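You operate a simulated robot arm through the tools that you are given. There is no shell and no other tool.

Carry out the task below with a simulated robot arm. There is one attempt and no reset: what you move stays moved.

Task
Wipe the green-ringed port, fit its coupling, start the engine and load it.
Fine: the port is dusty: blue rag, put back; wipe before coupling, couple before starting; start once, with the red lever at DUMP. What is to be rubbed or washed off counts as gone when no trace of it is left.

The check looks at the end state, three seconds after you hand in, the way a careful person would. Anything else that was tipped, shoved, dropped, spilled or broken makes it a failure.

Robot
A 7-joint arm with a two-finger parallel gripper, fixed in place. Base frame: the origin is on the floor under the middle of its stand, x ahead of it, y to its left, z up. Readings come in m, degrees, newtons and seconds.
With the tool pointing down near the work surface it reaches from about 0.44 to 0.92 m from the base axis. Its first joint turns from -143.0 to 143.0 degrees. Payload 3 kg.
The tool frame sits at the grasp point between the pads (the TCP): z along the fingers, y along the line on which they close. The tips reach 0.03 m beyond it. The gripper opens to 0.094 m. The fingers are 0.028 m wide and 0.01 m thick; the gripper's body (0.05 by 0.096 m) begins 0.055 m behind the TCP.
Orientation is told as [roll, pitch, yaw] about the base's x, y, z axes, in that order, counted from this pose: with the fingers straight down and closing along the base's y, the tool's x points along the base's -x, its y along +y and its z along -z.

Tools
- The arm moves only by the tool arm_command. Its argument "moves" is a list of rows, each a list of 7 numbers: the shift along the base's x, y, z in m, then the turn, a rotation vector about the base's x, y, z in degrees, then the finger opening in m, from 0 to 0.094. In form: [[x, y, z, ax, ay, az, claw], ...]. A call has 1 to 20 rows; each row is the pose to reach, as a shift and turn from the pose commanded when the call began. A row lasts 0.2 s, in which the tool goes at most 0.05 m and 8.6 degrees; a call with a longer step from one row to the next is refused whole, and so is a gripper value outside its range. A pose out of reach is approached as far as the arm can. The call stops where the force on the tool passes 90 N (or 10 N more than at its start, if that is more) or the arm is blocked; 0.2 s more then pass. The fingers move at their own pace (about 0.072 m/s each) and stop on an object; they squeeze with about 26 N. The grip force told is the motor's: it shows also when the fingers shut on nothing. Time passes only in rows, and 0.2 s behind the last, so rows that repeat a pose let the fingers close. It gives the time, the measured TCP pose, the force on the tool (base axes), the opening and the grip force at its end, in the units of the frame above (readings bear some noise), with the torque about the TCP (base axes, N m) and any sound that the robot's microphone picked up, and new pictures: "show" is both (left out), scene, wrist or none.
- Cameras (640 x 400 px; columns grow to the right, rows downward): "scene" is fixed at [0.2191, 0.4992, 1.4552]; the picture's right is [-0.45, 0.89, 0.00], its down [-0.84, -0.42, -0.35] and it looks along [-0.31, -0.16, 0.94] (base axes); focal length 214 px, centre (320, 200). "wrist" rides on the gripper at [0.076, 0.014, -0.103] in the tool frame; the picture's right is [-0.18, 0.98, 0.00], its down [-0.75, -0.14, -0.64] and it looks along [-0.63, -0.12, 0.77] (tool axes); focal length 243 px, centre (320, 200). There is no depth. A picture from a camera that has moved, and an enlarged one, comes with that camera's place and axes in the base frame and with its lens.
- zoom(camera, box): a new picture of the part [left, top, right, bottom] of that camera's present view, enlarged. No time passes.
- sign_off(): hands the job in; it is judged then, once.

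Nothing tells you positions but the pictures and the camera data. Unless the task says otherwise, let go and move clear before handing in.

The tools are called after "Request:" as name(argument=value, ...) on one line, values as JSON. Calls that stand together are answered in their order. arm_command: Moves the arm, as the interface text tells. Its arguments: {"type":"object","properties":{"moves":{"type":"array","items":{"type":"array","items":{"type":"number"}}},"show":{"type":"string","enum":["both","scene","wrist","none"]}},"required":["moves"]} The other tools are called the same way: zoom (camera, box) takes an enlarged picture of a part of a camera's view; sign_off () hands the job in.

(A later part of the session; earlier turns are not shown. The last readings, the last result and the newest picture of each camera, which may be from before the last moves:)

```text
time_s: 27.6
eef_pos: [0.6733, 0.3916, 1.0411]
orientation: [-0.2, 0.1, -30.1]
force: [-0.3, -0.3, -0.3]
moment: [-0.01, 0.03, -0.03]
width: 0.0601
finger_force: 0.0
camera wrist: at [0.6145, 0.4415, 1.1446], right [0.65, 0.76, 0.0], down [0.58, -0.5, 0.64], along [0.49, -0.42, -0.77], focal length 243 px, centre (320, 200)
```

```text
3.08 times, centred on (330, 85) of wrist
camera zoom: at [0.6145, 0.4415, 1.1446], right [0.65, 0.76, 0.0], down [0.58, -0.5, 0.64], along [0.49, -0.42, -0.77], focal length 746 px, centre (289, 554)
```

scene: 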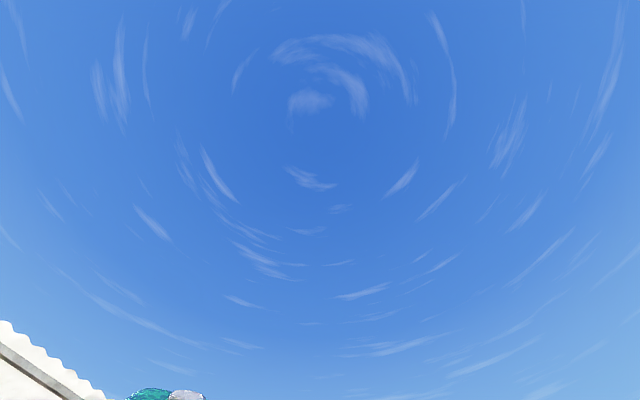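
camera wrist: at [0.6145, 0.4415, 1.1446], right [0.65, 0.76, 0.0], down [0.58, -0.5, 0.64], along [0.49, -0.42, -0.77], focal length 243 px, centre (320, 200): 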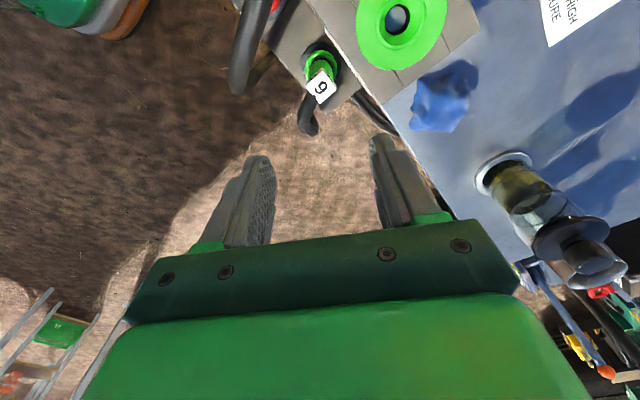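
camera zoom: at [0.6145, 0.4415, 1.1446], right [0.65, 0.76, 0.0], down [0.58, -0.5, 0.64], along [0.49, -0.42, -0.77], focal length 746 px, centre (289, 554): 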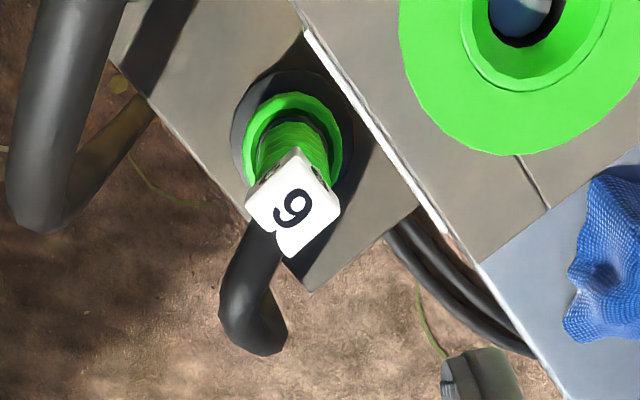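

Clear view: coupling 6's axis is about (0.676, 0.391), its square tag and hose exit are aligned near −60°. I'll turn to yaw ≈ −62° so the fingers close square to the tag and clear of both hoses, and lower part of the way.

Request:
arm_command(moves=[[0.003, 0, 0, 0, 0, -8, 0.055], [0.003, -0.0006, 0, 0, 0, -16, 0.055], [0.003, -0.0006, -0.02, 0, 0, -24, 0.055], [0.003, -0.0006, -0.05, 0, 0, -32, 0.055], [0.003, -0.0006, -0.08, 0, 0, -32, 0.055], [0.003, -0.0006, -0.11, 0, 0, -32, 0.055]], show="wrist")

Request:
zoom(camera="wrist", box=[230, 60, 410, 220])

```text
time_s: 29.0
eef_pos: [0.6785, 0.3912, 0.9313]
orientation: [0.0, 0.0, -62.0]
force: [-0.3, 0.2, -0.1]
moment: [-0.04, 0.02, -0.01]
width: 0.055
finger_force: 0.0
camera wrist: at [0.6542, 0.4646, 1.0342], right [0.95, 0.3, 0.0], down [0.23, -0.73, 0.64], along [0.19, -0.61, -0.77], focal length 243 px, centre (320, 200)
```

wrist: 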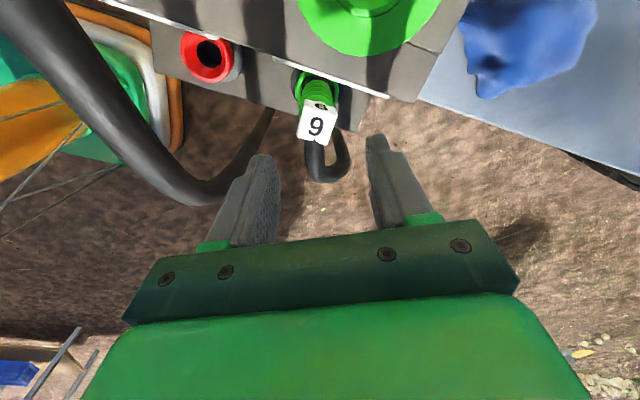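

```text
2.50 times, centred on (320, 140) of wrist
camera zoom: at [0.6542, 0.4646, 1.0342], right [0.95, 0.3, 0.0], down [0.23, -0.73, 0.64], along [0.19, -0.61, -0.77], focal length 606 px, centre (320, 350)
```

zoom: 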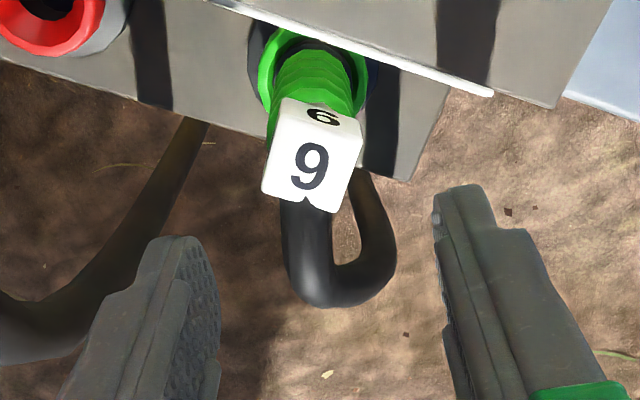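

The tag is nearly square to the machine, so yaw ≈ −80° (closing nearly along x) fits better and keeps the body clear of the block. I'll rotate and lower partway, then check.

Request:
arm_command(moves=[[-0.001, 0, 0, 0, 0, -6, 0.055], [-0.002, 0, 0, 0, 0, -12, 0.055], [-0.002, 0, 0, 0, 0, -18, 0.055], [-0.002, 0, -0.03, 0, 0, -18, 0.055], [-0.002, 0, -0.05, 0, 0, -18, 0.055]], show="wrist")

Request:
zoom(camera="wrist", box=[230, 60, 410, 220])

```text
time_s: 30.2
eef_pos: [0.6767, 0.3909, 0.8807]
orientation: [-0.1, 0.0, -80.0]
force: [-0.4, -0.2, -0.8]
moment: [-0.01, 0.01, -0.02]
width: 0.0551
finger_force: 0.0
camera wrist: at [0.6772, 0.4687, 0.9835], right [1.0, -0.01, 0.0], down [-0.01, -0.77, 0.64], along [-0.01, -0.64, -0.77], focal length 243 px, centre (320, 200)
```

wrist: 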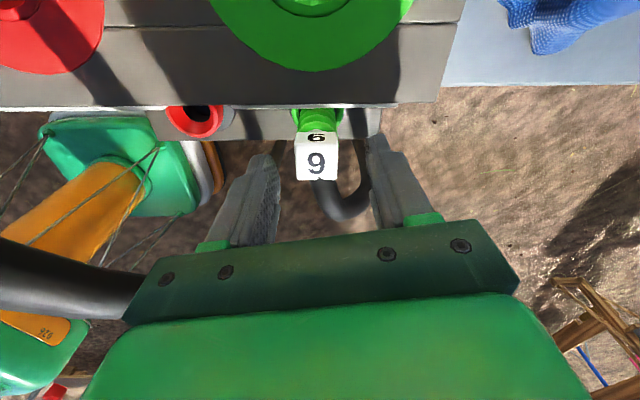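

```text
2.50 times, centred on (320, 140) of wrist
camera zoom: at [0.6772, 0.4687, 0.9835], right [1.0, -0.01, 0.0], down [-0.01, -0.77, 0.64], along [-0.01, -0.64, -0.77], focal length 606 px, centre (320, 350)
```

zoom: 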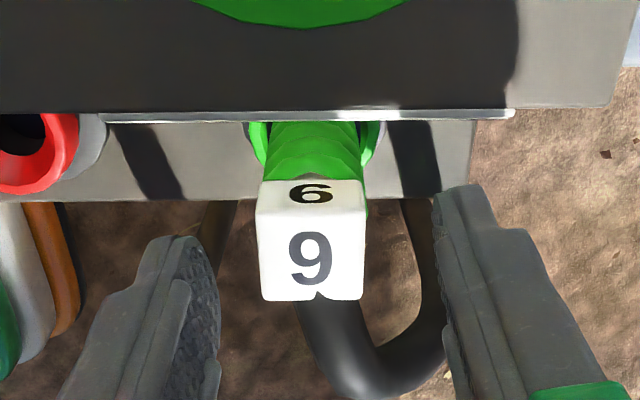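

Tag and machine are square to the base x axis; I'll rotate the last 9°, shift 2 mm, and descend to the gripping height.

Request:
arm_command(moves=[[-0.001, 0, 0, 0, 0, -5, 0.055], [-0.002, 0, 0, 0, 0, -9, 0.055], [-0.002, 0, -0.025, 0, 0, -9, 0.055], [-0.002, 0, -0.045, 0, 0, -9, 0.055], [-0.002, 0, -0.053, 0, 0, -9, 0.055]], show="wrist")

Request:
zoom(camera="wrist", box=[230, 60, 410, 220])

```text
time_s: 31.4
eef_pos: [0.6748, 0.3904, 0.8271]
orientation: [-0.1, -0.1, -89.1]
force: [-0.6, 0.3, -0.6]
moment: [0.01, 0.02, 0.0]
width: 0.055
finger_force: 0.0
camera wrist: at [0.6865, 0.467, 0.9309], right [0.99, -0.17, 0.0], down [-0.13, -0.76, 0.64], along [-0.11, -0.63, -0.77], focal length 243 px, centre (320, 200)
```

wrist: 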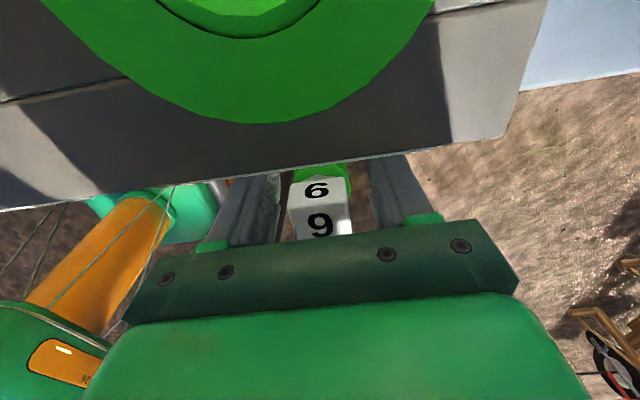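

```text
2.50 times, centred on (320, 140) of wrist
camera zoom: at [0.6865, 0.467, 0.9309], right [0.99, -0.17, 0.0], down [-0.13, -0.76, 0.64], along [-0.11, -0.63, -0.77], focal length 606 px, centre (320, 350)
```

zoom: 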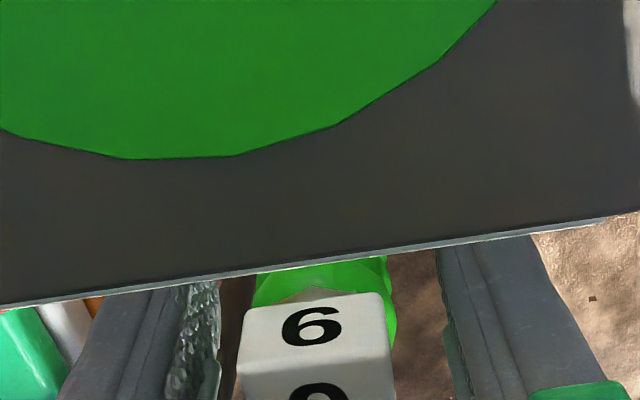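

The coupling is between the fingers with no contact forces. Closing now.

Request:
arm_command(moves=[[0, 0, 0, 0, 0, 0, 0.04], [0, 0, 0, 0, 0, 0, 0.02], [0, 0, 0, 0, 0, 0, 0.0], [0, 0, 0, 0, 0, 0, 0.0]], show="wrist")

```text
time_s: 32.4
eef_pos: [0.6754, 0.3923, 0.8276]
orientation: [0.0, 0.0, -89.0]
force: [-0.1, 1.1, 0.9]
moment: [-0.01, -0.08, -0.01]
width: 0.0317
finger_force: 26.3
camera wrist: at [0.6865, 0.467, 0.9311], right [0.99, -0.17, 0.0], down [-0.13, -0.76, 0.64], along [-0.11, -0.63, -0.77], focal length 243 px, centre (320, 200)
```

wrist: 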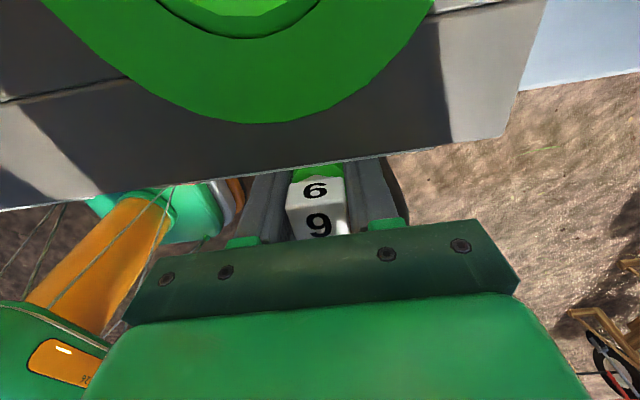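

Gripped at 3.2 cm. I'll pull straight up in small steps, watching the force.

Request:
arm_command(moves=[[0, 0, 0.008, 0, 0, 0, 0.0], [0, 0, 0.016, 0, 0, 0, 0.0], [0, 0, 0.03, 0, 0, 0, 0.0], [0, 0, 0.045, 0, 0, 0, 0.0]], show="wrist")

```text
time_s: 33.4
eef_pos: [0.6738, 0.3902, 0.8725]
orientation: [-0.1, 0.0, -88.9]
force: [0.0, -0.6, -1.9]
moment: [-0.02, 0.01, -0.03]
width: 0.0313
finger_force: 25.5
camera wrist: at [0.6857, 0.4668, 0.976], right [0.99, -0.17, 0.0], down [-0.13, -0.76, 0.64], along [-0.11, -0.63, -0.77], focal length 243 px, centre (320, 200)
```

wrist: 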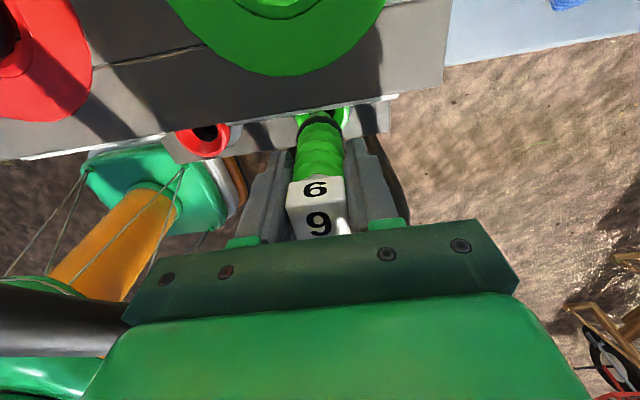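

The plug is coming up freely with the gripper. I'll keep lifting well clear of the RETURN block.

Request:
arm_command(moves=[[0, 0, 0.025, 0, 0, 0, 0.0], [0, 0, 0.05, 0, 0, 0, 0.0], [0, 0, 0.075, 0, 0, 0, 0.0], [0, 0, 0.1, 0, 0, 0, 0.0], [0, 0, 0.125, 0, 0, 0, 0.0], [0, 0, 0.14, 0, 0, 0, 0.0]], show="wrist")

Request:
zoom(camera="wrist", box=[220, 0, 420, 240])

```text
time_s: 34.8
eef_pos: [0.6744, 0.3935, 1.0126]
orientation: [0.0, 0.0, -89.1]
force: [0.1, -0.3, -2.9]
moment: [0.01, 0.01, -0.01]
width: 0.0314
finger_force: 25.9
camera wrist: at [0.6859, 0.4692, 1.1163], right [0.99, -0.17, 0.0], down [-0.13, -0.76, 0.64], along [-0.11, -0.63, -0.77], focal length 243 px, centre (320, 200)
```

wrist: 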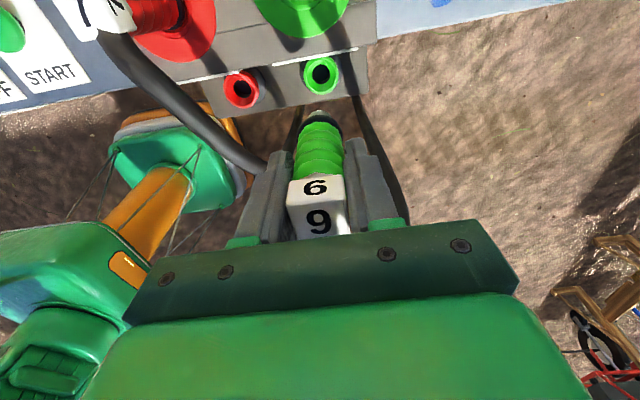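

```text
1.67 times, centred on (320, 120) of wrist
camera zoom: at [0.6859, 0.4692, 1.1163], right [0.99, -0.17, 0.0], down [-0.13, -0.76, 0.64], along [-0.11, -0.63, -0.77], focal length 404 px, centre (320, 333)
```

zoom: 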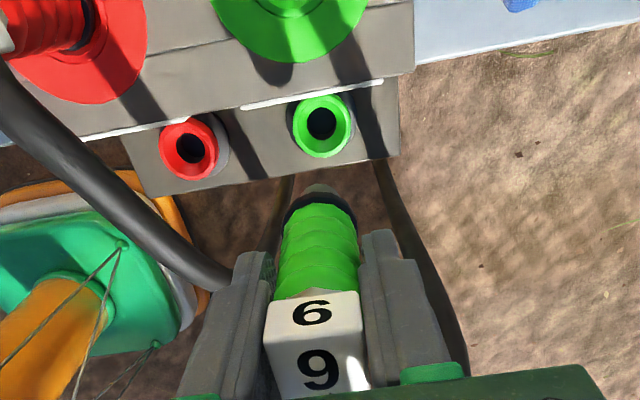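

The coupling is free, its tip about 11 cm below the TCP. I'll raise slightly and carry it over the RETURN port at about (0.6755, 0.486).

Request:
arm_command(moves=[[0, 0, 0.015, 0, 0, 0, 0.0], [0, 0.03, 0.015, 0, 0, 0, 0.0], [0, 0.06, 0.015, 0, 0, 0, 0.0], [0.001, 0.085, 0.015, 0, 0, 0, 0.0], [0.001, 0.095, 0.015, 0, 0, 0, 0.0], [0.001, 0.095, 0.015, 0, 0, 0, 0.0]], show="wrist")

Request:
zoom(camera="wrist", box=[220, 0, 420, 240])

```text
time_s: 36.2
eef_pos: [0.6729, 0.4867, 1.028]
orientation: [-0.1, 0.0, -89.1]
force: [0.4, -0.8, -2.8]
moment: [-0.01, 0.0, 0.01]
width: 0.0314
finger_force: 26.6
camera wrist: at [0.6858, 0.5624, 1.1315], right [0.99, -0.17, 0.0], down [-0.13, -0.76, 0.64], along [-0.11, -0.63, -0.77], focal length 243 px, centre (320, 200)
```

wrist: 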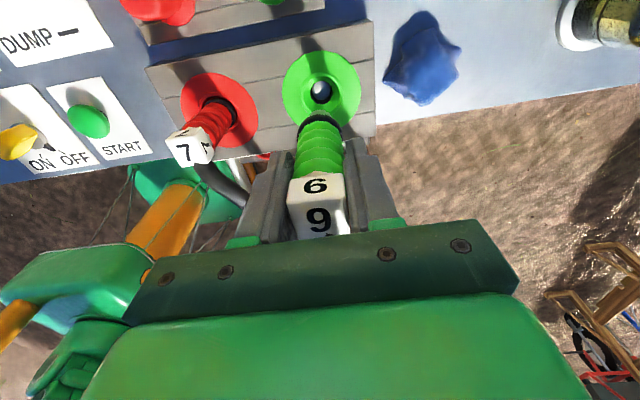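

```text
1.67 times, centred on (320, 120) of wrist
camera zoom: at [0.6858, 0.5624, 1.1315], right [0.99, -0.17, 0.0], down [-0.13, -0.76, 0.64], along [-0.11, -0.63, -0.77], focal length 404 px, centre (320, 333)
```

zoom: 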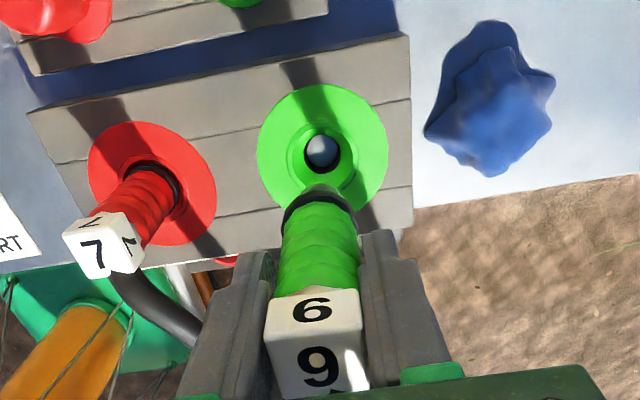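

The coupling is centred over the port within a millimetre or so. Lowering to just above the chamfer to check again.

Request:
arm_command(moves=[[0, 0, -0.02, 0, 0, 0, 0.0], [0, 0, -0.035, 0, 0, 0, 0.0]], show="wrist")

Request:
zoom(camera="wrist", box=[240, 40, 400, 240])

```text
time_s: 36.8
eef_pos: [0.6735, 0.4849, 0.9923]
orientation: [-0.2, 0.0, -89.0]
force: [0.0, 0.0, -1.8]
moment: [0.04, 0.01, -0.02]
width: 0.0317
finger_force: 26.2
camera wrist: at [0.6857, 0.5616, 1.096], right [0.99, -0.17, 0.0], down [-0.13, -0.76, 0.64], along [-0.11, -0.63, -0.77], focal length 243 px, centre (320, 200)
```

wrist: 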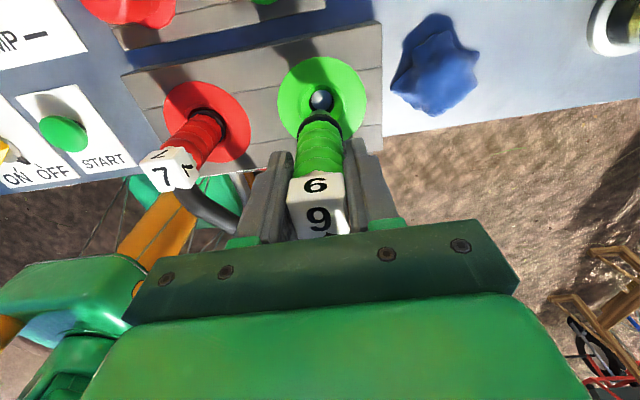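

```text
2.00 times, centred on (320, 140) of wrist
camera zoom: at [0.6857, 0.5616, 1.096], right [0.99, -0.17, 0.0], down [-0.13, -0.76, 0.64], along [-0.11, -0.63, -0.77], focal length 485 px, centre (320, 320)
```

zoom: 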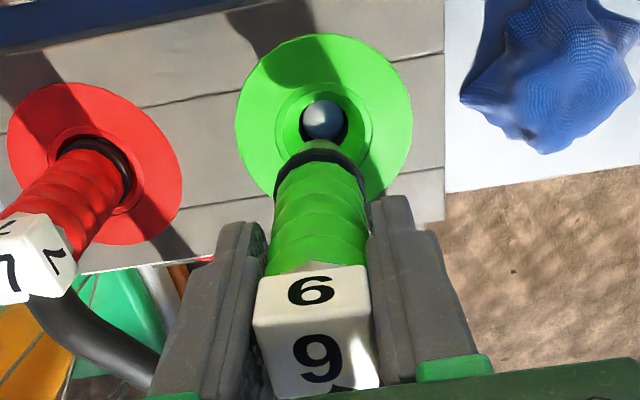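

Aligned. Now inserting slowly, in small steps.

Request:
arm_command(moves=[[0, 0, -0.005, 0, 0, 0, 0.0], [0, 0, -0.01, 0, 0, 0, 0.0], [0, 0, -0.015, 0, 0, 0, 0.0], [0, 0, -0.02, 0, 0, 0, 0.0]], show="wrist")

Request:
zoom(camera="wrist", box=[240, 40, 400, 240])

```text
time_s: 37.8
eef_pos: [0.6753, 0.4875, 0.9733]
orientation: [0.0, -0.1, -89.0]
force: [-0.1, 0.2, -2.0]
moment: [0.01, 0.01, 0.0]
width: 0.0314
finger_force: 26.2
camera wrist: at [0.6873, 0.5623, 1.0768], right [0.99, -0.17, 0.0], down [-0.13, -0.76, 0.64], along [-0.11, -0.63, -0.77], focal length 243 px, centre (320, 200)
```

wrist: 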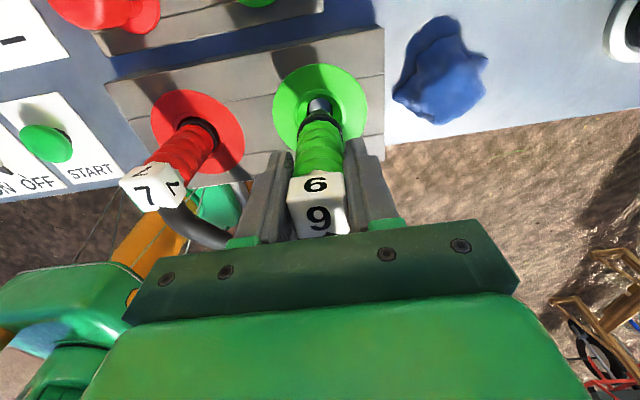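

```text
2.00 times, centred on (320, 140) of wrist
camera zoom: at [0.6873, 0.5623, 1.0768], right [0.99, -0.17, 0.0], down [-0.13, -0.76, 0.64], along [-0.11, -0.63, -0.77], focal length 485 px, centre (320, 320)
```

zoom: 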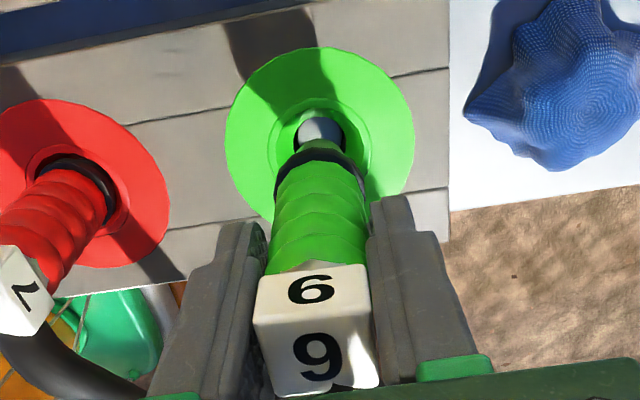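

Still no contact and centred. Continuing down.

Request:
arm_command(moves=[[0, 0, -0.004, 0, 0, 0, 0.0], [0, 0, -0.008, 0, 0, 0, 0.0], [0, 0, -0.012, 0, 0, 0, 0.0], [0, 0, -0.016, 0, 0, 0, 0.0]], show="wrist")

Request:
zoom(camera="wrist", box=[240, 40, 400, 240])

```text
time_s: 38.8
eef_pos: [0.6734, 0.4874, 0.9574]
orientation: [0.0, 0.0, -89.0]
force: [0.6, 0.0, -2.8]
moment: [-0.01, 0.02, -0.01]
width: 0.0314
finger_force: 25.7
camera wrist: at [0.6873, 0.5625, 1.0616], right [0.99, -0.17, 0.0], down [-0.13, -0.76, 0.64], along [-0.11, -0.63, -0.77], focal length 243 px, centre (320, 200)
```

wrist: 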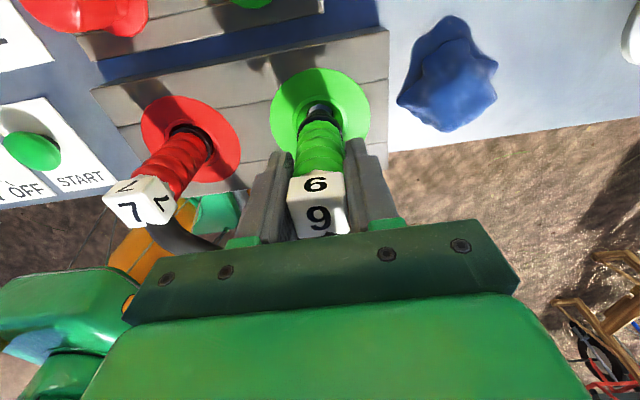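

```text
2.00 times, centred on (320, 140) of wrist
camera zoom: at [0.6873, 0.5625, 1.0616], right [0.99, -0.17, 0.0], down [-0.13, -0.76, 0.64], along [-0.11, -0.63, -0.77], focal length 485 px, centre (320, 320)
```

zoom: 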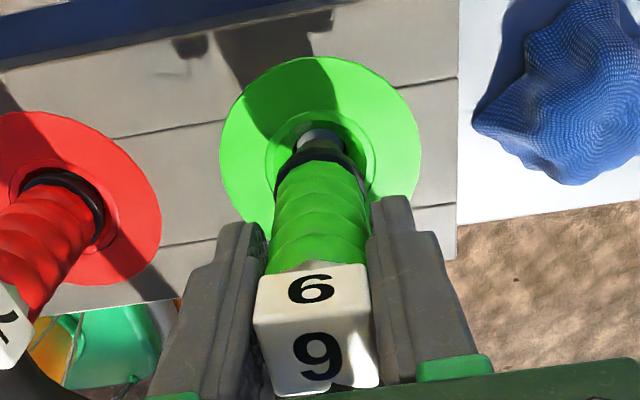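

Request:
arm_command(moves=[[0, 0, -0.004, 0, 0, 0, 0.0], [0, 0, -0.008, 0, 0, 0, 0.0], [0, 0, -0.012, 0, 0, 0, 0.0]], show="wrist")

Request:
zoom(camera="wrist", box=[240, 40, 400, 240])

```text
time_s: 39.6
eef_pos: [0.6748, 0.4875, 0.9455]
orientation: [0.0, 0.0, -88.9]
force: [0.6, 0.3, -3.0]
moment: [-0.03, 0.0, -0.01]
width: 0.0311
finger_force: 25.9
camera wrist: at [0.687, 0.5624, 1.0491], right [0.99, -0.17, 0.0], down [-0.13, -0.76, 0.64], along [-0.11, -0.63, -0.77], focal length 243 px, centre (320, 200)
```

wrist: 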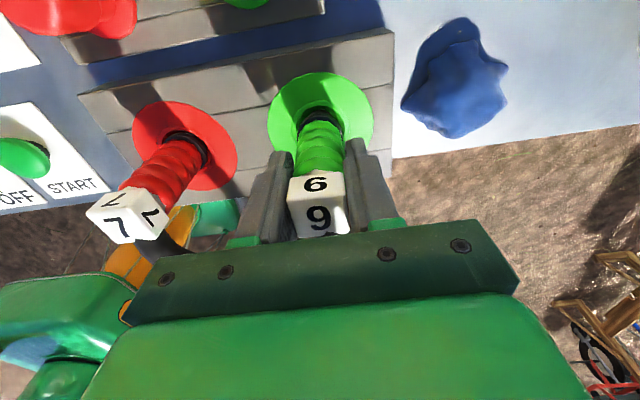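

```text
2.00 times, centred on (320, 140) of wrist
camera zoom: at [0.687, 0.5624, 1.0491], right [0.99, -0.17, 0.0], down [-0.13, -0.76, 0.64], along [-0.11, -0.63, -0.77], focal length 485 px, centre (320, 320)
```

zoom: 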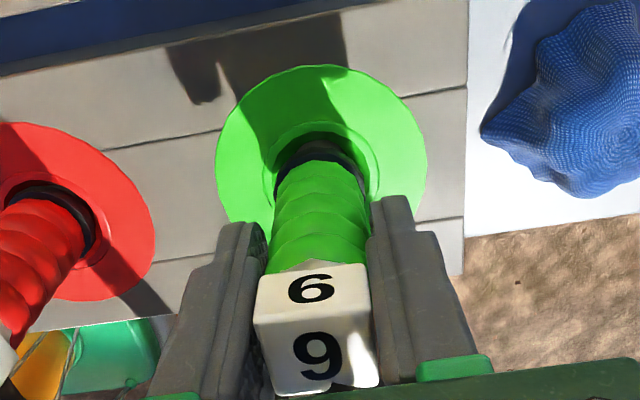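

It's entering the recess. Continuing in small steps until it seats.

Request:
arm_command(moves=[[0, 0, -0.003, 0, 0, 0, 0.0], [0, 0, -0.006, 0, 0, 0, 0.0], [0, 0, -0.009, 0, 0, 0, 0.0]], show="wrist")

Request:
zoom(camera="wrist", box=[240, 40, 400, 240])

```text
time_s: 40.4
eef_pos: [0.6754, 0.4875, 0.9348]
orientation: [0.0, 0.0, -89.0]
force: [-2.4, -1.9, 4.6]
moment: [-0.14, 0.13, -0.05]
width: 0.0312
finger_force: 25.8
camera wrist: at [0.687, 0.5626, 1.0398], right [0.99, -0.17, 0.0], down [-0.13, -0.76, 0.64], along [-0.11, -0.63, -0.77], focal length 243 px, centre (320, 200)
```

wrist: 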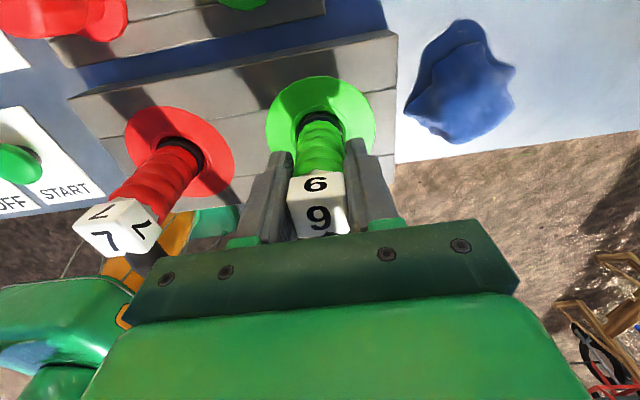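

```text
2.00 times, centred on (320, 140) of wrist
camera zoom: at [0.687, 0.5626, 1.0398], right [0.99, -0.17, 0.0], down [-0.13, -0.76, 0.64], along [-0.11, -0.63, -0.77], focal length 485 px, centre (320, 320)
```

zoom: 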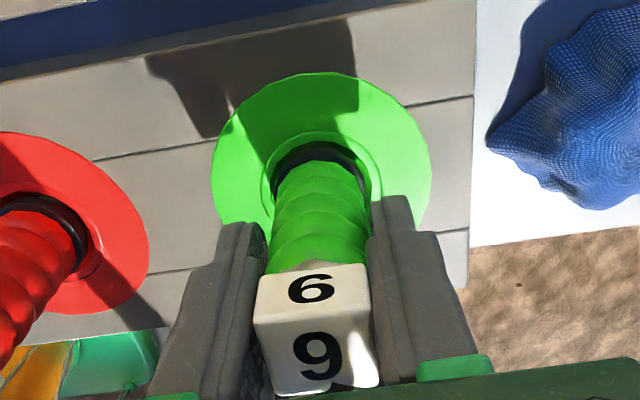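

First contact (about 7 N). I'll ease it slightly in the direction the port pushes and press on.

Request:
arm_command(moves=[[-0.0007, -0.0006, -0.002, 0, 0, 0, 0.0], [-0.0007, -0.0006, -0.004, 0, 0, 0, 0.0]], show="wrist")

Request:
zoom(camera="wrist", box=[240, 40, 400, 240])

```text
time_s: 41.0
eef_pos: [0.6738, 0.4857, 0.9315]
orientation: [0.0, 0.0, -89.0]
force: [4.9, 4.3, 3.0]
moment: [0.48, -0.41, 0.01]
width: 0.0314
finger_force: 26.1
camera wrist: at [0.6864, 0.5619, 1.0358], right [0.99, -0.17, 0.0], down [-0.13, -0.76, 0.64], along [-0.11, -0.63, -0.77], focal length 243 px, centre (320, 200)
```

wrist: 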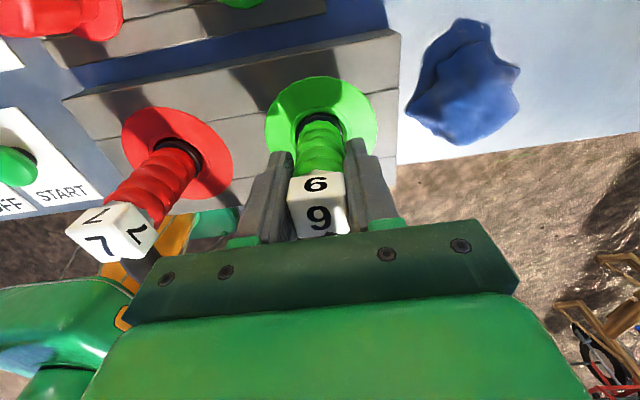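

```text
2.00 times, centred on (320, 140) of wrist
camera zoom: at [0.6864, 0.5619, 1.0358], right [0.99, -0.17, 0.0], down [-0.13, -0.76, 0.64], along [-0.11, -0.63, -0.77], focal length 485 px, centre (320, 320)
```

zoom: 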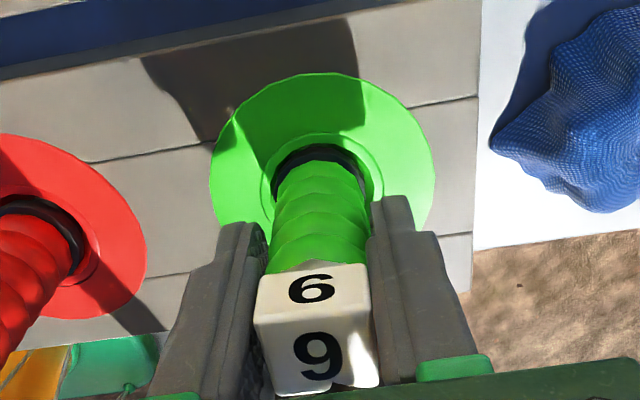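

Overcorrected slightly; it's in the bore. I'll re-centre and press further until it bottoms or clicks.

Request:
arm_command(moves=[[0.0004, 0.0004, -0.002, 0, 0, 0, 0.0], [0.0004, 0.0004, -0.004, 0, 0, 0, 0.0], [0.0004, 0.0004, -0.006, 0, 0, 0, 0.0]], show="wrist")

```text
time_s: 41.8
eef_pos: [0.6745, 0.4857, 0.9271]
orientation: [0.0, 0.0, -89.1]
force: [-3.9, 0.6, 21.5]
moment: [0.0, 0.49, 0.01]
width: 0.0317
finger_force: 25.5
camera wrist: at [0.6866, 0.5618, 1.0302], right [0.99, -0.17, 0.0], down [-0.13, -0.76, 0.64], along [-0.11, -0.63, -0.77], focal length 243 px, centre (320, 200)
```

wrist: 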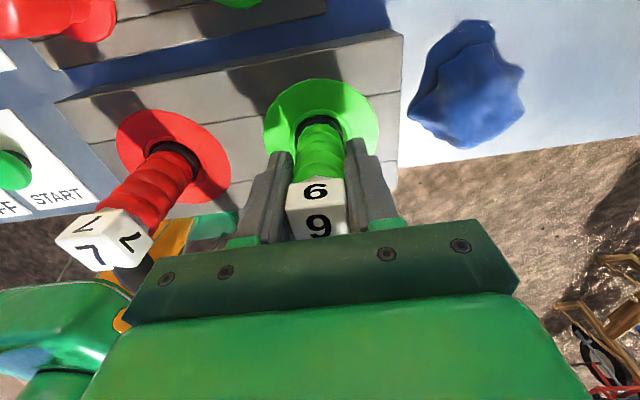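

Request:
zoom(camera="wrist", box=[40, 60, 400, 285])

Request:
zoom(camera="wrist", box=[250, 60, 390, 250])

```text
1.78 times, centred on (220, 172) of wrist
camera zoom: at [0.6866, 0.5618, 1.0302], right [0.99, -0.17, 0.0], down [-0.13, -0.76, 0.64], along [-0.11, -0.63, -0.77], focal length 431 px, centre (498, 249)
```

zoom: 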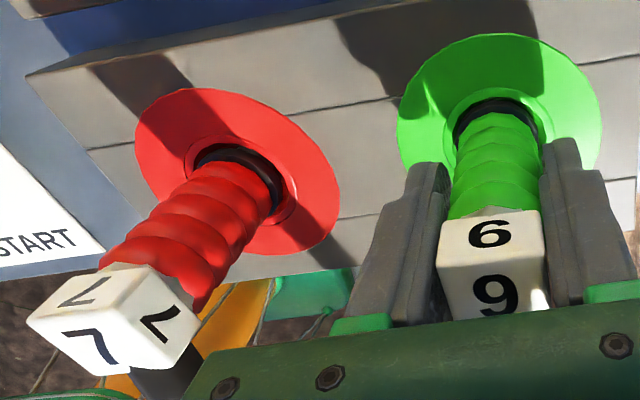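

```text
2.11 times, centred on (320, 155) of wrist
camera zoom: at [0.6866, 0.5618, 1.0302], right [0.99, -0.17, 0.0], down [-0.13, -0.76, 0.64], along [-0.11, -0.63, -0.77], focal length 511 px, centre (320, 295)
```

zoom: 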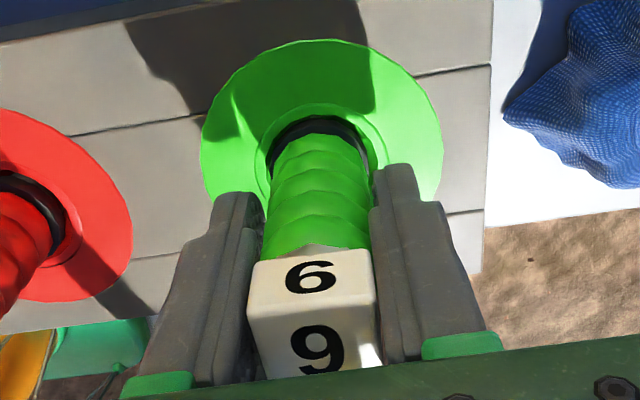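

The coupling stopped moving and slid a few millimetres in the grip at about 22 N, so it is either seated or at a click point. I'll release, lift and compare it with the fitted FEED coupling from the front.

Request:
arm_command(moves=[[0, 0, 0.001, 0, 0, 0, 0.03], [0, 0, 0.001, 0, 0, 0, 0.05], [0, 0, 0.001, 0, 0, 0, 0.06], [0, 0, 0.03, 0, 0, 0, 0.06], [0, 0, 0.06, 0, 0, 0, 0.06], [0, 0, 0.09, 0, 0, 0, 0.06]], show="wrist")

Request:
zoom(camera="wrist", box=[140, 40, 400, 240])

```text
time_s: 43.2
eef_pos: [0.6744, 0.4886, 1.0171]
orientation: [0.0, 0.0, -89.0]
force: [0.6, -0.8, -0.3]
moment: [0.01, -0.03, -0.01]
width: 0.0603
finger_force: 0.1
camera wrist: at [0.6868, 0.5637, 1.1203], right [0.99, -0.17, 0.0], down [-0.13, -0.76, 0.64], along [-0.11, -0.63, -0.77], focal length 243 px, centre (320, 200)
```

wrist: 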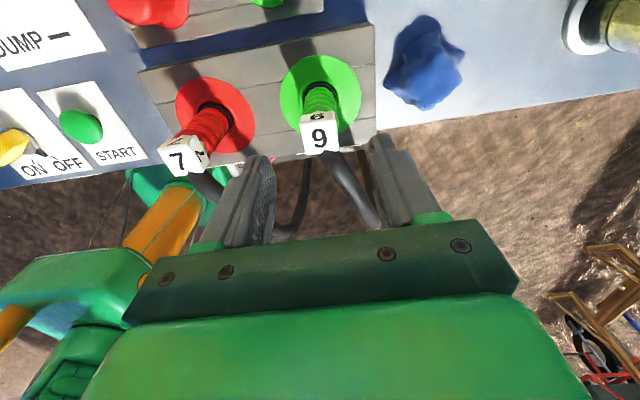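

```text
2.00 times, centred on (270, 140) of wrist
camera zoom: at [0.6868, 0.5637, 1.1203], right [0.99, -0.17, 0.0], down [-0.13, -0.76, 0.64], along [-0.11, -0.63, -0.77], focal length 485 px, centre (420, 320)
```

zoom: 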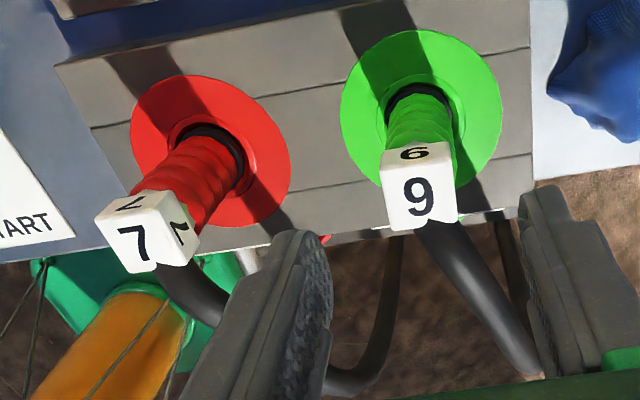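

Coupling 6 now stands as high as the fitted coupling 7 (tag tops both ≈ 0.959). To make sure it is fully home, I'll close the fingers and press lightly on the tag's top.

Request:
arm_command(moves=[[0, -0.001, 0, 0, 0, 0, 0.03], [0, -0.001, 0, 0, 0, 0, 0.0], [0, -0.001, 0, 0, 0, 0, 0.0], [0, -0.001, -0.012, 0, 0, 0, 0.0], [0, -0.001, -0.02, 0, 0, 0, 0.0], [0, -0.001, -0.025, 0, 0, 0, 0.0]], show="wrist")

```text
time_s: 44.6
eef_pos: [0.6745, 0.4853, 0.9924]
orientation: [0.1, 0.0, -89.1]
force: [0.9, 0.4, -0.7]
moment: [-0.01, -0.02, 0.01]
width: 0.0
finger_force: 25.9
camera wrist: at [0.6868, 0.5611, 1.0957], right [0.99, -0.17, 0.0], down [-0.13, -0.76, 0.64], along [-0.11, -0.63, -0.77], focal length 243 px, centre (320, 200)
```

wrist: 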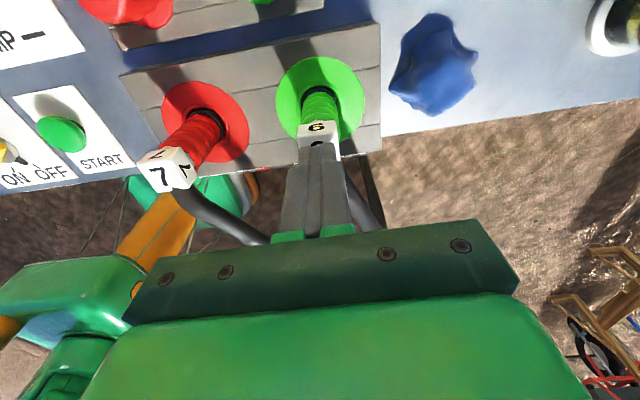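

Fingertips sit just above the tag. Pressing down gently.

Request:
arm_command(moves=[[0, 0, -0.003, 0, 0, 0, 0.0], [0, 0, -0.006, 0, 0, 0, 0.0]], show="none")

```text
time_s: 45.2
eef_pos: [0.6751, 0.4857, 0.9858]
orientation: [0.0, 0.0, -89.1]
force: [0.4, 0.5, 0.3]
moment: [-0.02, 0.0, 0.01]
width: 0.0
finger_force: 26.1
```

Request:
arm_command(moves=[[0, 0, -0.003, 0, 0, 0, 0.0]], show="none")

```text
time_s: 45.6
eef_pos: [0.6752, 0.485, 0.9852]
orientation: [0.4, 0.2, -89.0]
force: [-2.9, -5.5, 37.7]
moment: [-0.46, 0.13, 0.02]
width: 0.0001
finger_force: 25.6
```

The coupling took 38 N on its tag without moving: firmly seated. I'll lift off and go look at the engine controls, from −x toward +x so the levers' lean shows sideways.

Request:
arm_command(moves=[[0, 0, 0.03, 0, 0, 0, 0.0], [0, 0, 0.07, 0, 0, 0, 0.0], [-0.02, 0, 0.1, 0, 0, 8, 0.0], [-0.05, 0.0, 0.12, 0, 0, 16, 0.0], [-0.09, 0.0, 0.12, 0, 0, 24, 0.0], [-0.13, 0.01, 0.12, 0, 0, 32, 0.0], [-0.17, 0.02, 0.12, 0, 0, 40, 0.0], [-0.21, 0.03, 0.12, 0, 0, 48, 0.0], [-0.25, 0.04, 0.12, 0, 0, 56, 0.0], [-0.27, 0.05, 0.12, 0, 0, 64, 0.0], [-0.28, 0.06, 0.12, 0, 0, 72, 0.0], [-0.28, 0.065, 0.12, 0, 0, 80, 0.0], [-0.28, 0.065, 0.12, 0, 0, 88, 0.0]], show="wrist")

Request:
zoom(camera="wrist", box=[240, 0, 480, 170])

```text
time_s: 48.4
eef_pos: [0.3945, 0.5508, 1.1034]
orientation: [0.0, -0.1, -0.9]
force: [-0.8, -0.1, -0.4]
moment: [-0.02, 0.03, -0.01]
width: 0.0
finger_force: 26.1
camera wrist: at [0.3175, 0.5651, 1.206], right [0.2, 0.98, 0.0], down [0.75, -0.15, 0.64], along [0.63, -0.13, -0.77], focal length 243 px, centre (320, 200)
```

wrist: 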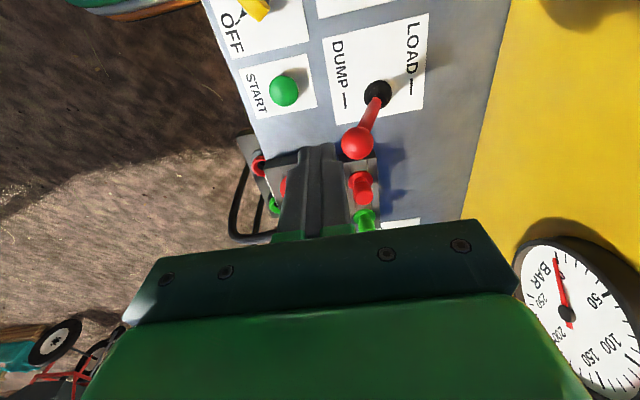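

```text
2.35 times, centred on (360, 85) of wrist
camera zoom: at [0.3175, 0.5651, 1.206], right [0.2, 0.98, 0.0], down [0.75, -0.15, 0.64], along [0.63, -0.13, -0.77], focal length 571 px, centre (226, 471)
```

zoom: 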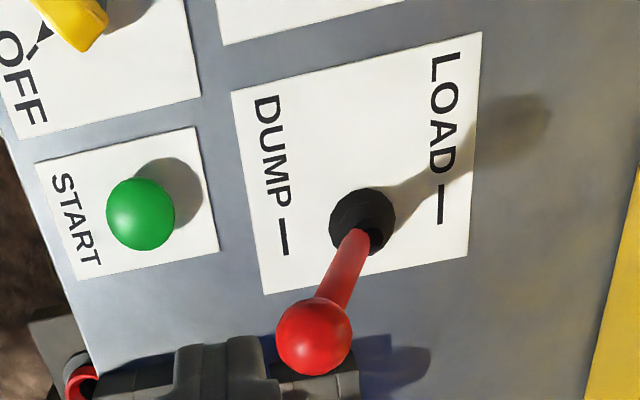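

The red lever leans clearly toward DUMP, as required for starting; DUMP is on −y, LOAD on +y. Next I look closely at the ENGINE OFF/ON knob near (0.305, 0.49).

Request:
arm_command(moves=[[-0.035, -0.02, 0, 0, 0, 0, 0.0], [-0.07, -0.045, 0, 0, 0, 0, 0.0], [-0.0945, -0.061, -0.02, 0, 0, 0, 0.0], [-0.0945, -0.061, -0.06, 0, 0, 0, 0.0], [-0.0945, -0.061, -0.09, 0, 0, 0, 0.0]], show="wrist")

Request:
zoom(camera="wrist", box=[220, 0, 480, 180])

```text
time_s: 49.6
eef_pos: [0.299, 0.4869, 1.0125]
orientation: [0.0, 0.0, -1.0]
force: [0.7, -0.6, -0.4]
moment: [-0.01, 0.03, -0.03]
width: 0.0001
finger_force: 26.4
camera wrist: at [0.222, 0.5021, 1.1166], right [0.2, 0.98, 0.0], down [0.75, -0.15, 0.64], along [0.63, -0.13, -0.77], focal length 243 px, centre (320, 200)
```

wrist: 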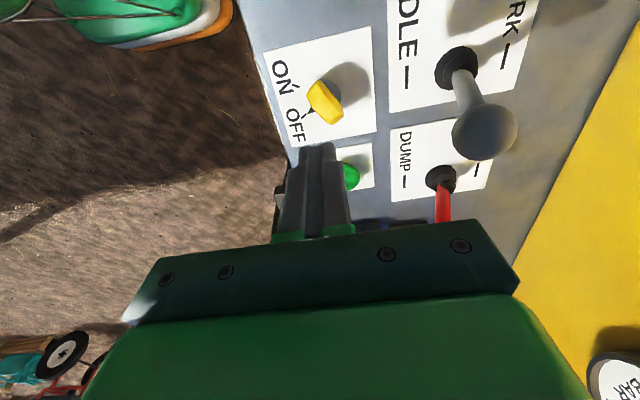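

```text
2.22 times, centred on (350, 90) of wrist
camera zoom: at [0.222, 0.5021, 1.1166], right [0.2, 0.98, 0.0], down [0.75, -0.15, 0.64], along [0.63, -0.13, -0.77], focal length 539 px, centre (253, 444)
```

zoom: 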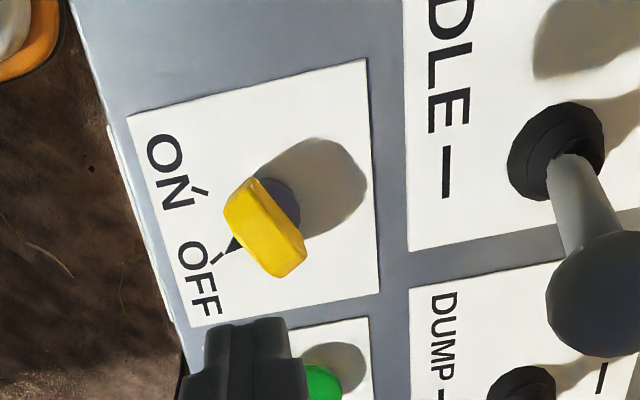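

The knob's pointer is at OFF (pointing about −60°), ON lies about 55–60° clockwise from above; its bar runs at about +30°. I'll turn the tool to yaw 30°, open the fingers and lower partway over the knob at about (0.30, 0.494).

Request:
arm_command(moves=[[0, 0.003, 0, 0, 0, 8, 0.03], [0.001, 0.006, 0, 0, 0, 16, 0.05], [0.001, 0.007, 0, 0, 0, 24, 0.05], [0.001, 0.007, -0.02, 0, 0, 31, 0.05], [0.001, 0.007, -0.05, 0, 0, 31, 0.05]], show="wrist")

Request:
zoom(camera="wrist", box=[220, 20, 420, 180])

```text
time_s: 50.8
eef_pos: [0.3013, 0.4962, 0.9633]
orientation: [0.0, 0.0, 30.1]
force: [0.5, 0.9, 0.2]
moment: [-0.04, -0.02, 0.02]
width: 0.0498
finger_force: 0.0
camera wrist: at [0.2281, 0.47, 1.0659], right [-0.33, 0.94, 0.0], down [0.72, 0.26, 0.64], along [0.6, 0.21, -0.77], focal length 243 px, centre (320, 200)
```

wrist: 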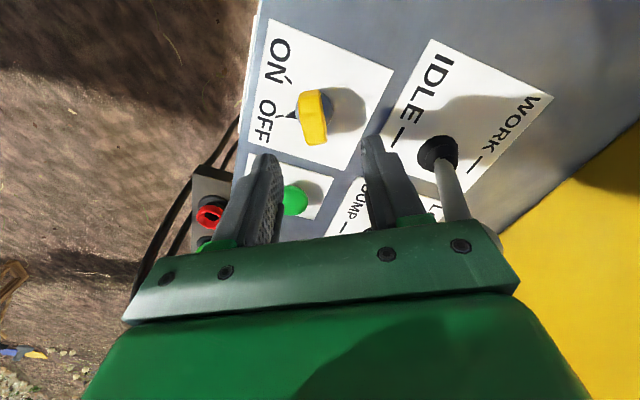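

```text
2.50 times, centred on (320, 100) of wrist
camera zoom: at [0.2281, 0.47, 1.0659], right [-0.33, 0.94, 0.0], down [0.72, 0.26, 0.64], along [0.6, 0.21, -0.77], focal length 606 px, centre (320, 450)
```

zoom: 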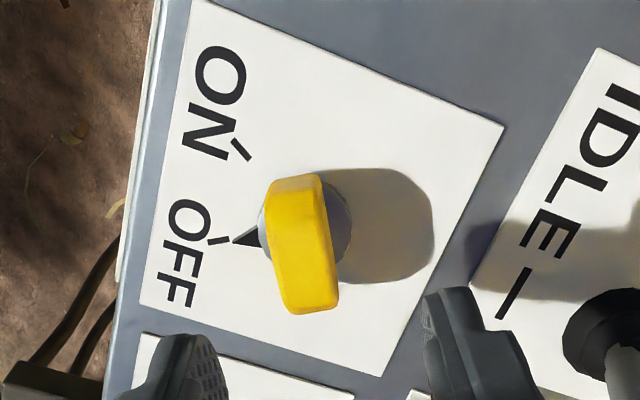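

The knob bar (1.6 cm wide) is aligned with the fingers; the levers are clear of the gripper body. Lowering over the knob.

Request:
arm_command(moves=[[0.0, -0.0025, -0.03, 0, 0, 0, 0.05], [0.0, -0.0025, -0.055, 0, 0, 0, 0.05], [0.0, -0.0025, -0.065, 0, 0, 0, 0.05]], show="wrist")

Request:
zoom(camera="wrist", box=[220, 60, 420, 220])

```text
time_s: 51.6
eef_pos: [0.3009, 0.4943, 0.897]
orientation: [-0.1, -0.1, 30.0]
force: [0.1, 0.8, 0.1]
moment: [-0.04, 0.0, 0.0]
width: 0.05
finger_force: 0.0
camera wrist: at [0.2269, 0.4674, 0.9999], right [-0.33, 0.94, 0.0], down [0.72, 0.26, 0.64], along [0.61, 0.21, -0.77], focal length 243 px, centre (320, 200)
```

wrist: 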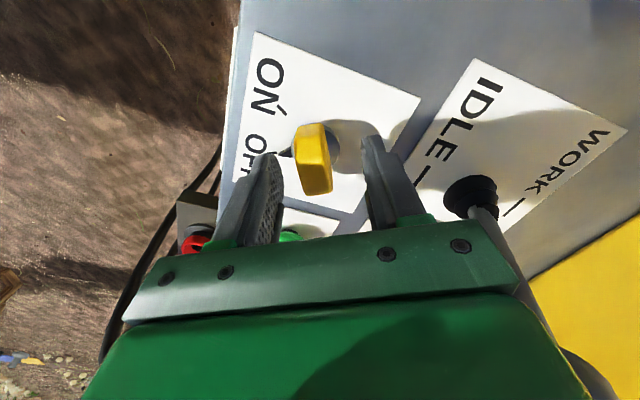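

```text
2.50 times, centred on (320, 140) of wrist
camera zoom: at [0.2269, 0.4674, 0.9999], right [-0.33, 0.94, 0.0], down [0.72, 0.26, 0.64], along [0.61, 0.21, -0.77], focal length 606 px, centre (320, 350)
```

zoom: 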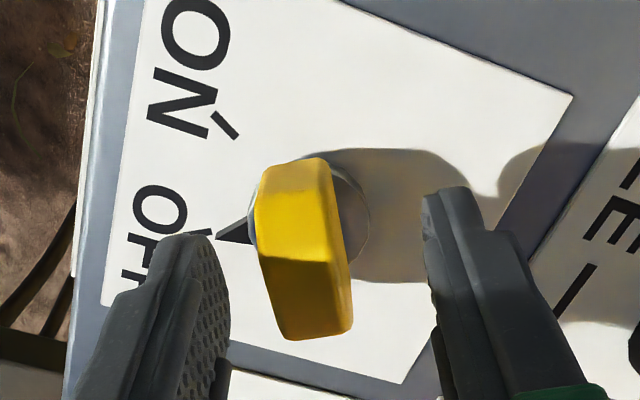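

The bar sits about 5 mm toward the left finger; I'll recentre and go down to grip depth.

Request:
arm_command(moves=[[0.004, -0.003, 0, 0, 0, 0, 0.05], [0.004, -0.003, -0.01, 0, 0, 0, 0.05], [0.004, -0.003, -0.015, 0, 0, 0, 0.05]], show="wrist")

Request:
zoom(camera="wrist", box=[220, 60, 420, 220])

```text
time_s: 52.4
eef_pos: [0.3051, 0.491, 0.8825]
orientation: [0.0, 0.0, 30.0]
force: [0.0, -1.2, -0.6]
moment: [-0.03, -0.03, -0.01]
width: 0.0499
finger_force: 0.0
camera wrist: at [0.2315, 0.4648, 0.9847], right [-0.33, 0.94, 0.0], down [0.72, 0.25, 0.64], along [0.61, 0.21, -0.77], focal length 243 px, centre (320, 200)
```

wrist: 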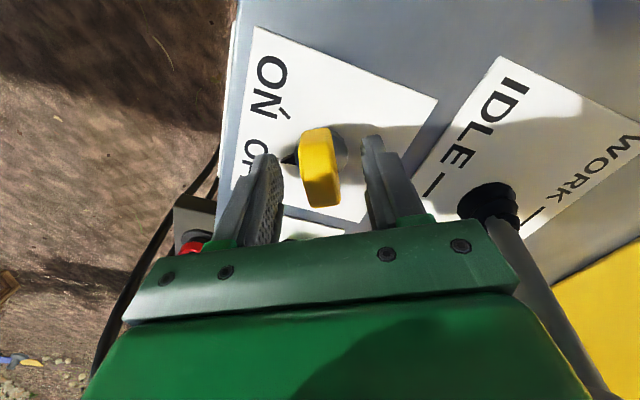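

```text
2.50 times, centred on (320, 140) of wrist
camera zoom: at [0.2315, 0.4648, 0.9847], right [-0.33, 0.94, 0.0], down [0.72, 0.25, 0.64], along [0.61, 0.21, -0.77], focal length 606 px, centre (320, 350)
```

zoom: 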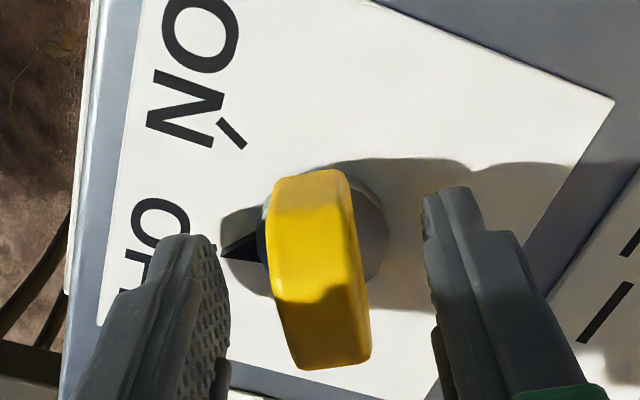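

Centred. Lower 2 mm more and close on the knob.

Request:
arm_command(moves=[[0, 0, -0.002, 0, 0, 0, 0.05], [0, 0, -0.002, 0, 0, 0, 0.025], [0, 0, -0.002, 0, 0, 0, 0.0], [0, 0, -0.002, 0, 0, 0, 0.0], [0, 0, -0.002, 0, 0, 0, 0.0]], show="wrist")

```text
time_s: 53.6
eef_pos: [0.3044, 0.4904, 0.8787]
orientation: [0.0, -0.1, 30.1]
force: [-13.2, 21.3, -9.6]
moment: [0.52, -0.84, -0.01]
width: 0.0228
finger_force: 45.1
camera wrist: at [0.2309, 0.4652, 0.983], right [-0.33, 0.94, 0.0], down [0.72, 0.25, 0.64], along [0.61, 0.21, -0.77], focal length 243 px, centre (320, 200)
```

wrist: 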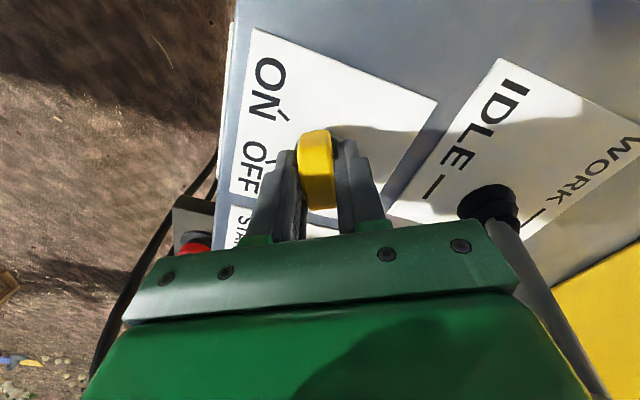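

Gripped the knob. I'll relax the small sideways load by shifting ~2 mm, then turn it 60° clockwise to ON.

Request:
arm_command(moves=[[-0.001, 0.0018, 0, 0, 0, 0, 0.0], [-0.001, 0.0018, 0, 0, 0, -7.5, 0.0], [-0.001, 0.0018, 0, 0, 0, -15, 0.0]], show="none")

```text
time_s: 54.4
eef_pos: [0.306, 0.4926, 0.8799]
orientation: [-0.1, 0.0, 15.0]
force: [24.0, -3.8, -6.5]
moment: [-0.18, 0.48, 0.01]
width: 0.0225
finger_force: 45.1
```

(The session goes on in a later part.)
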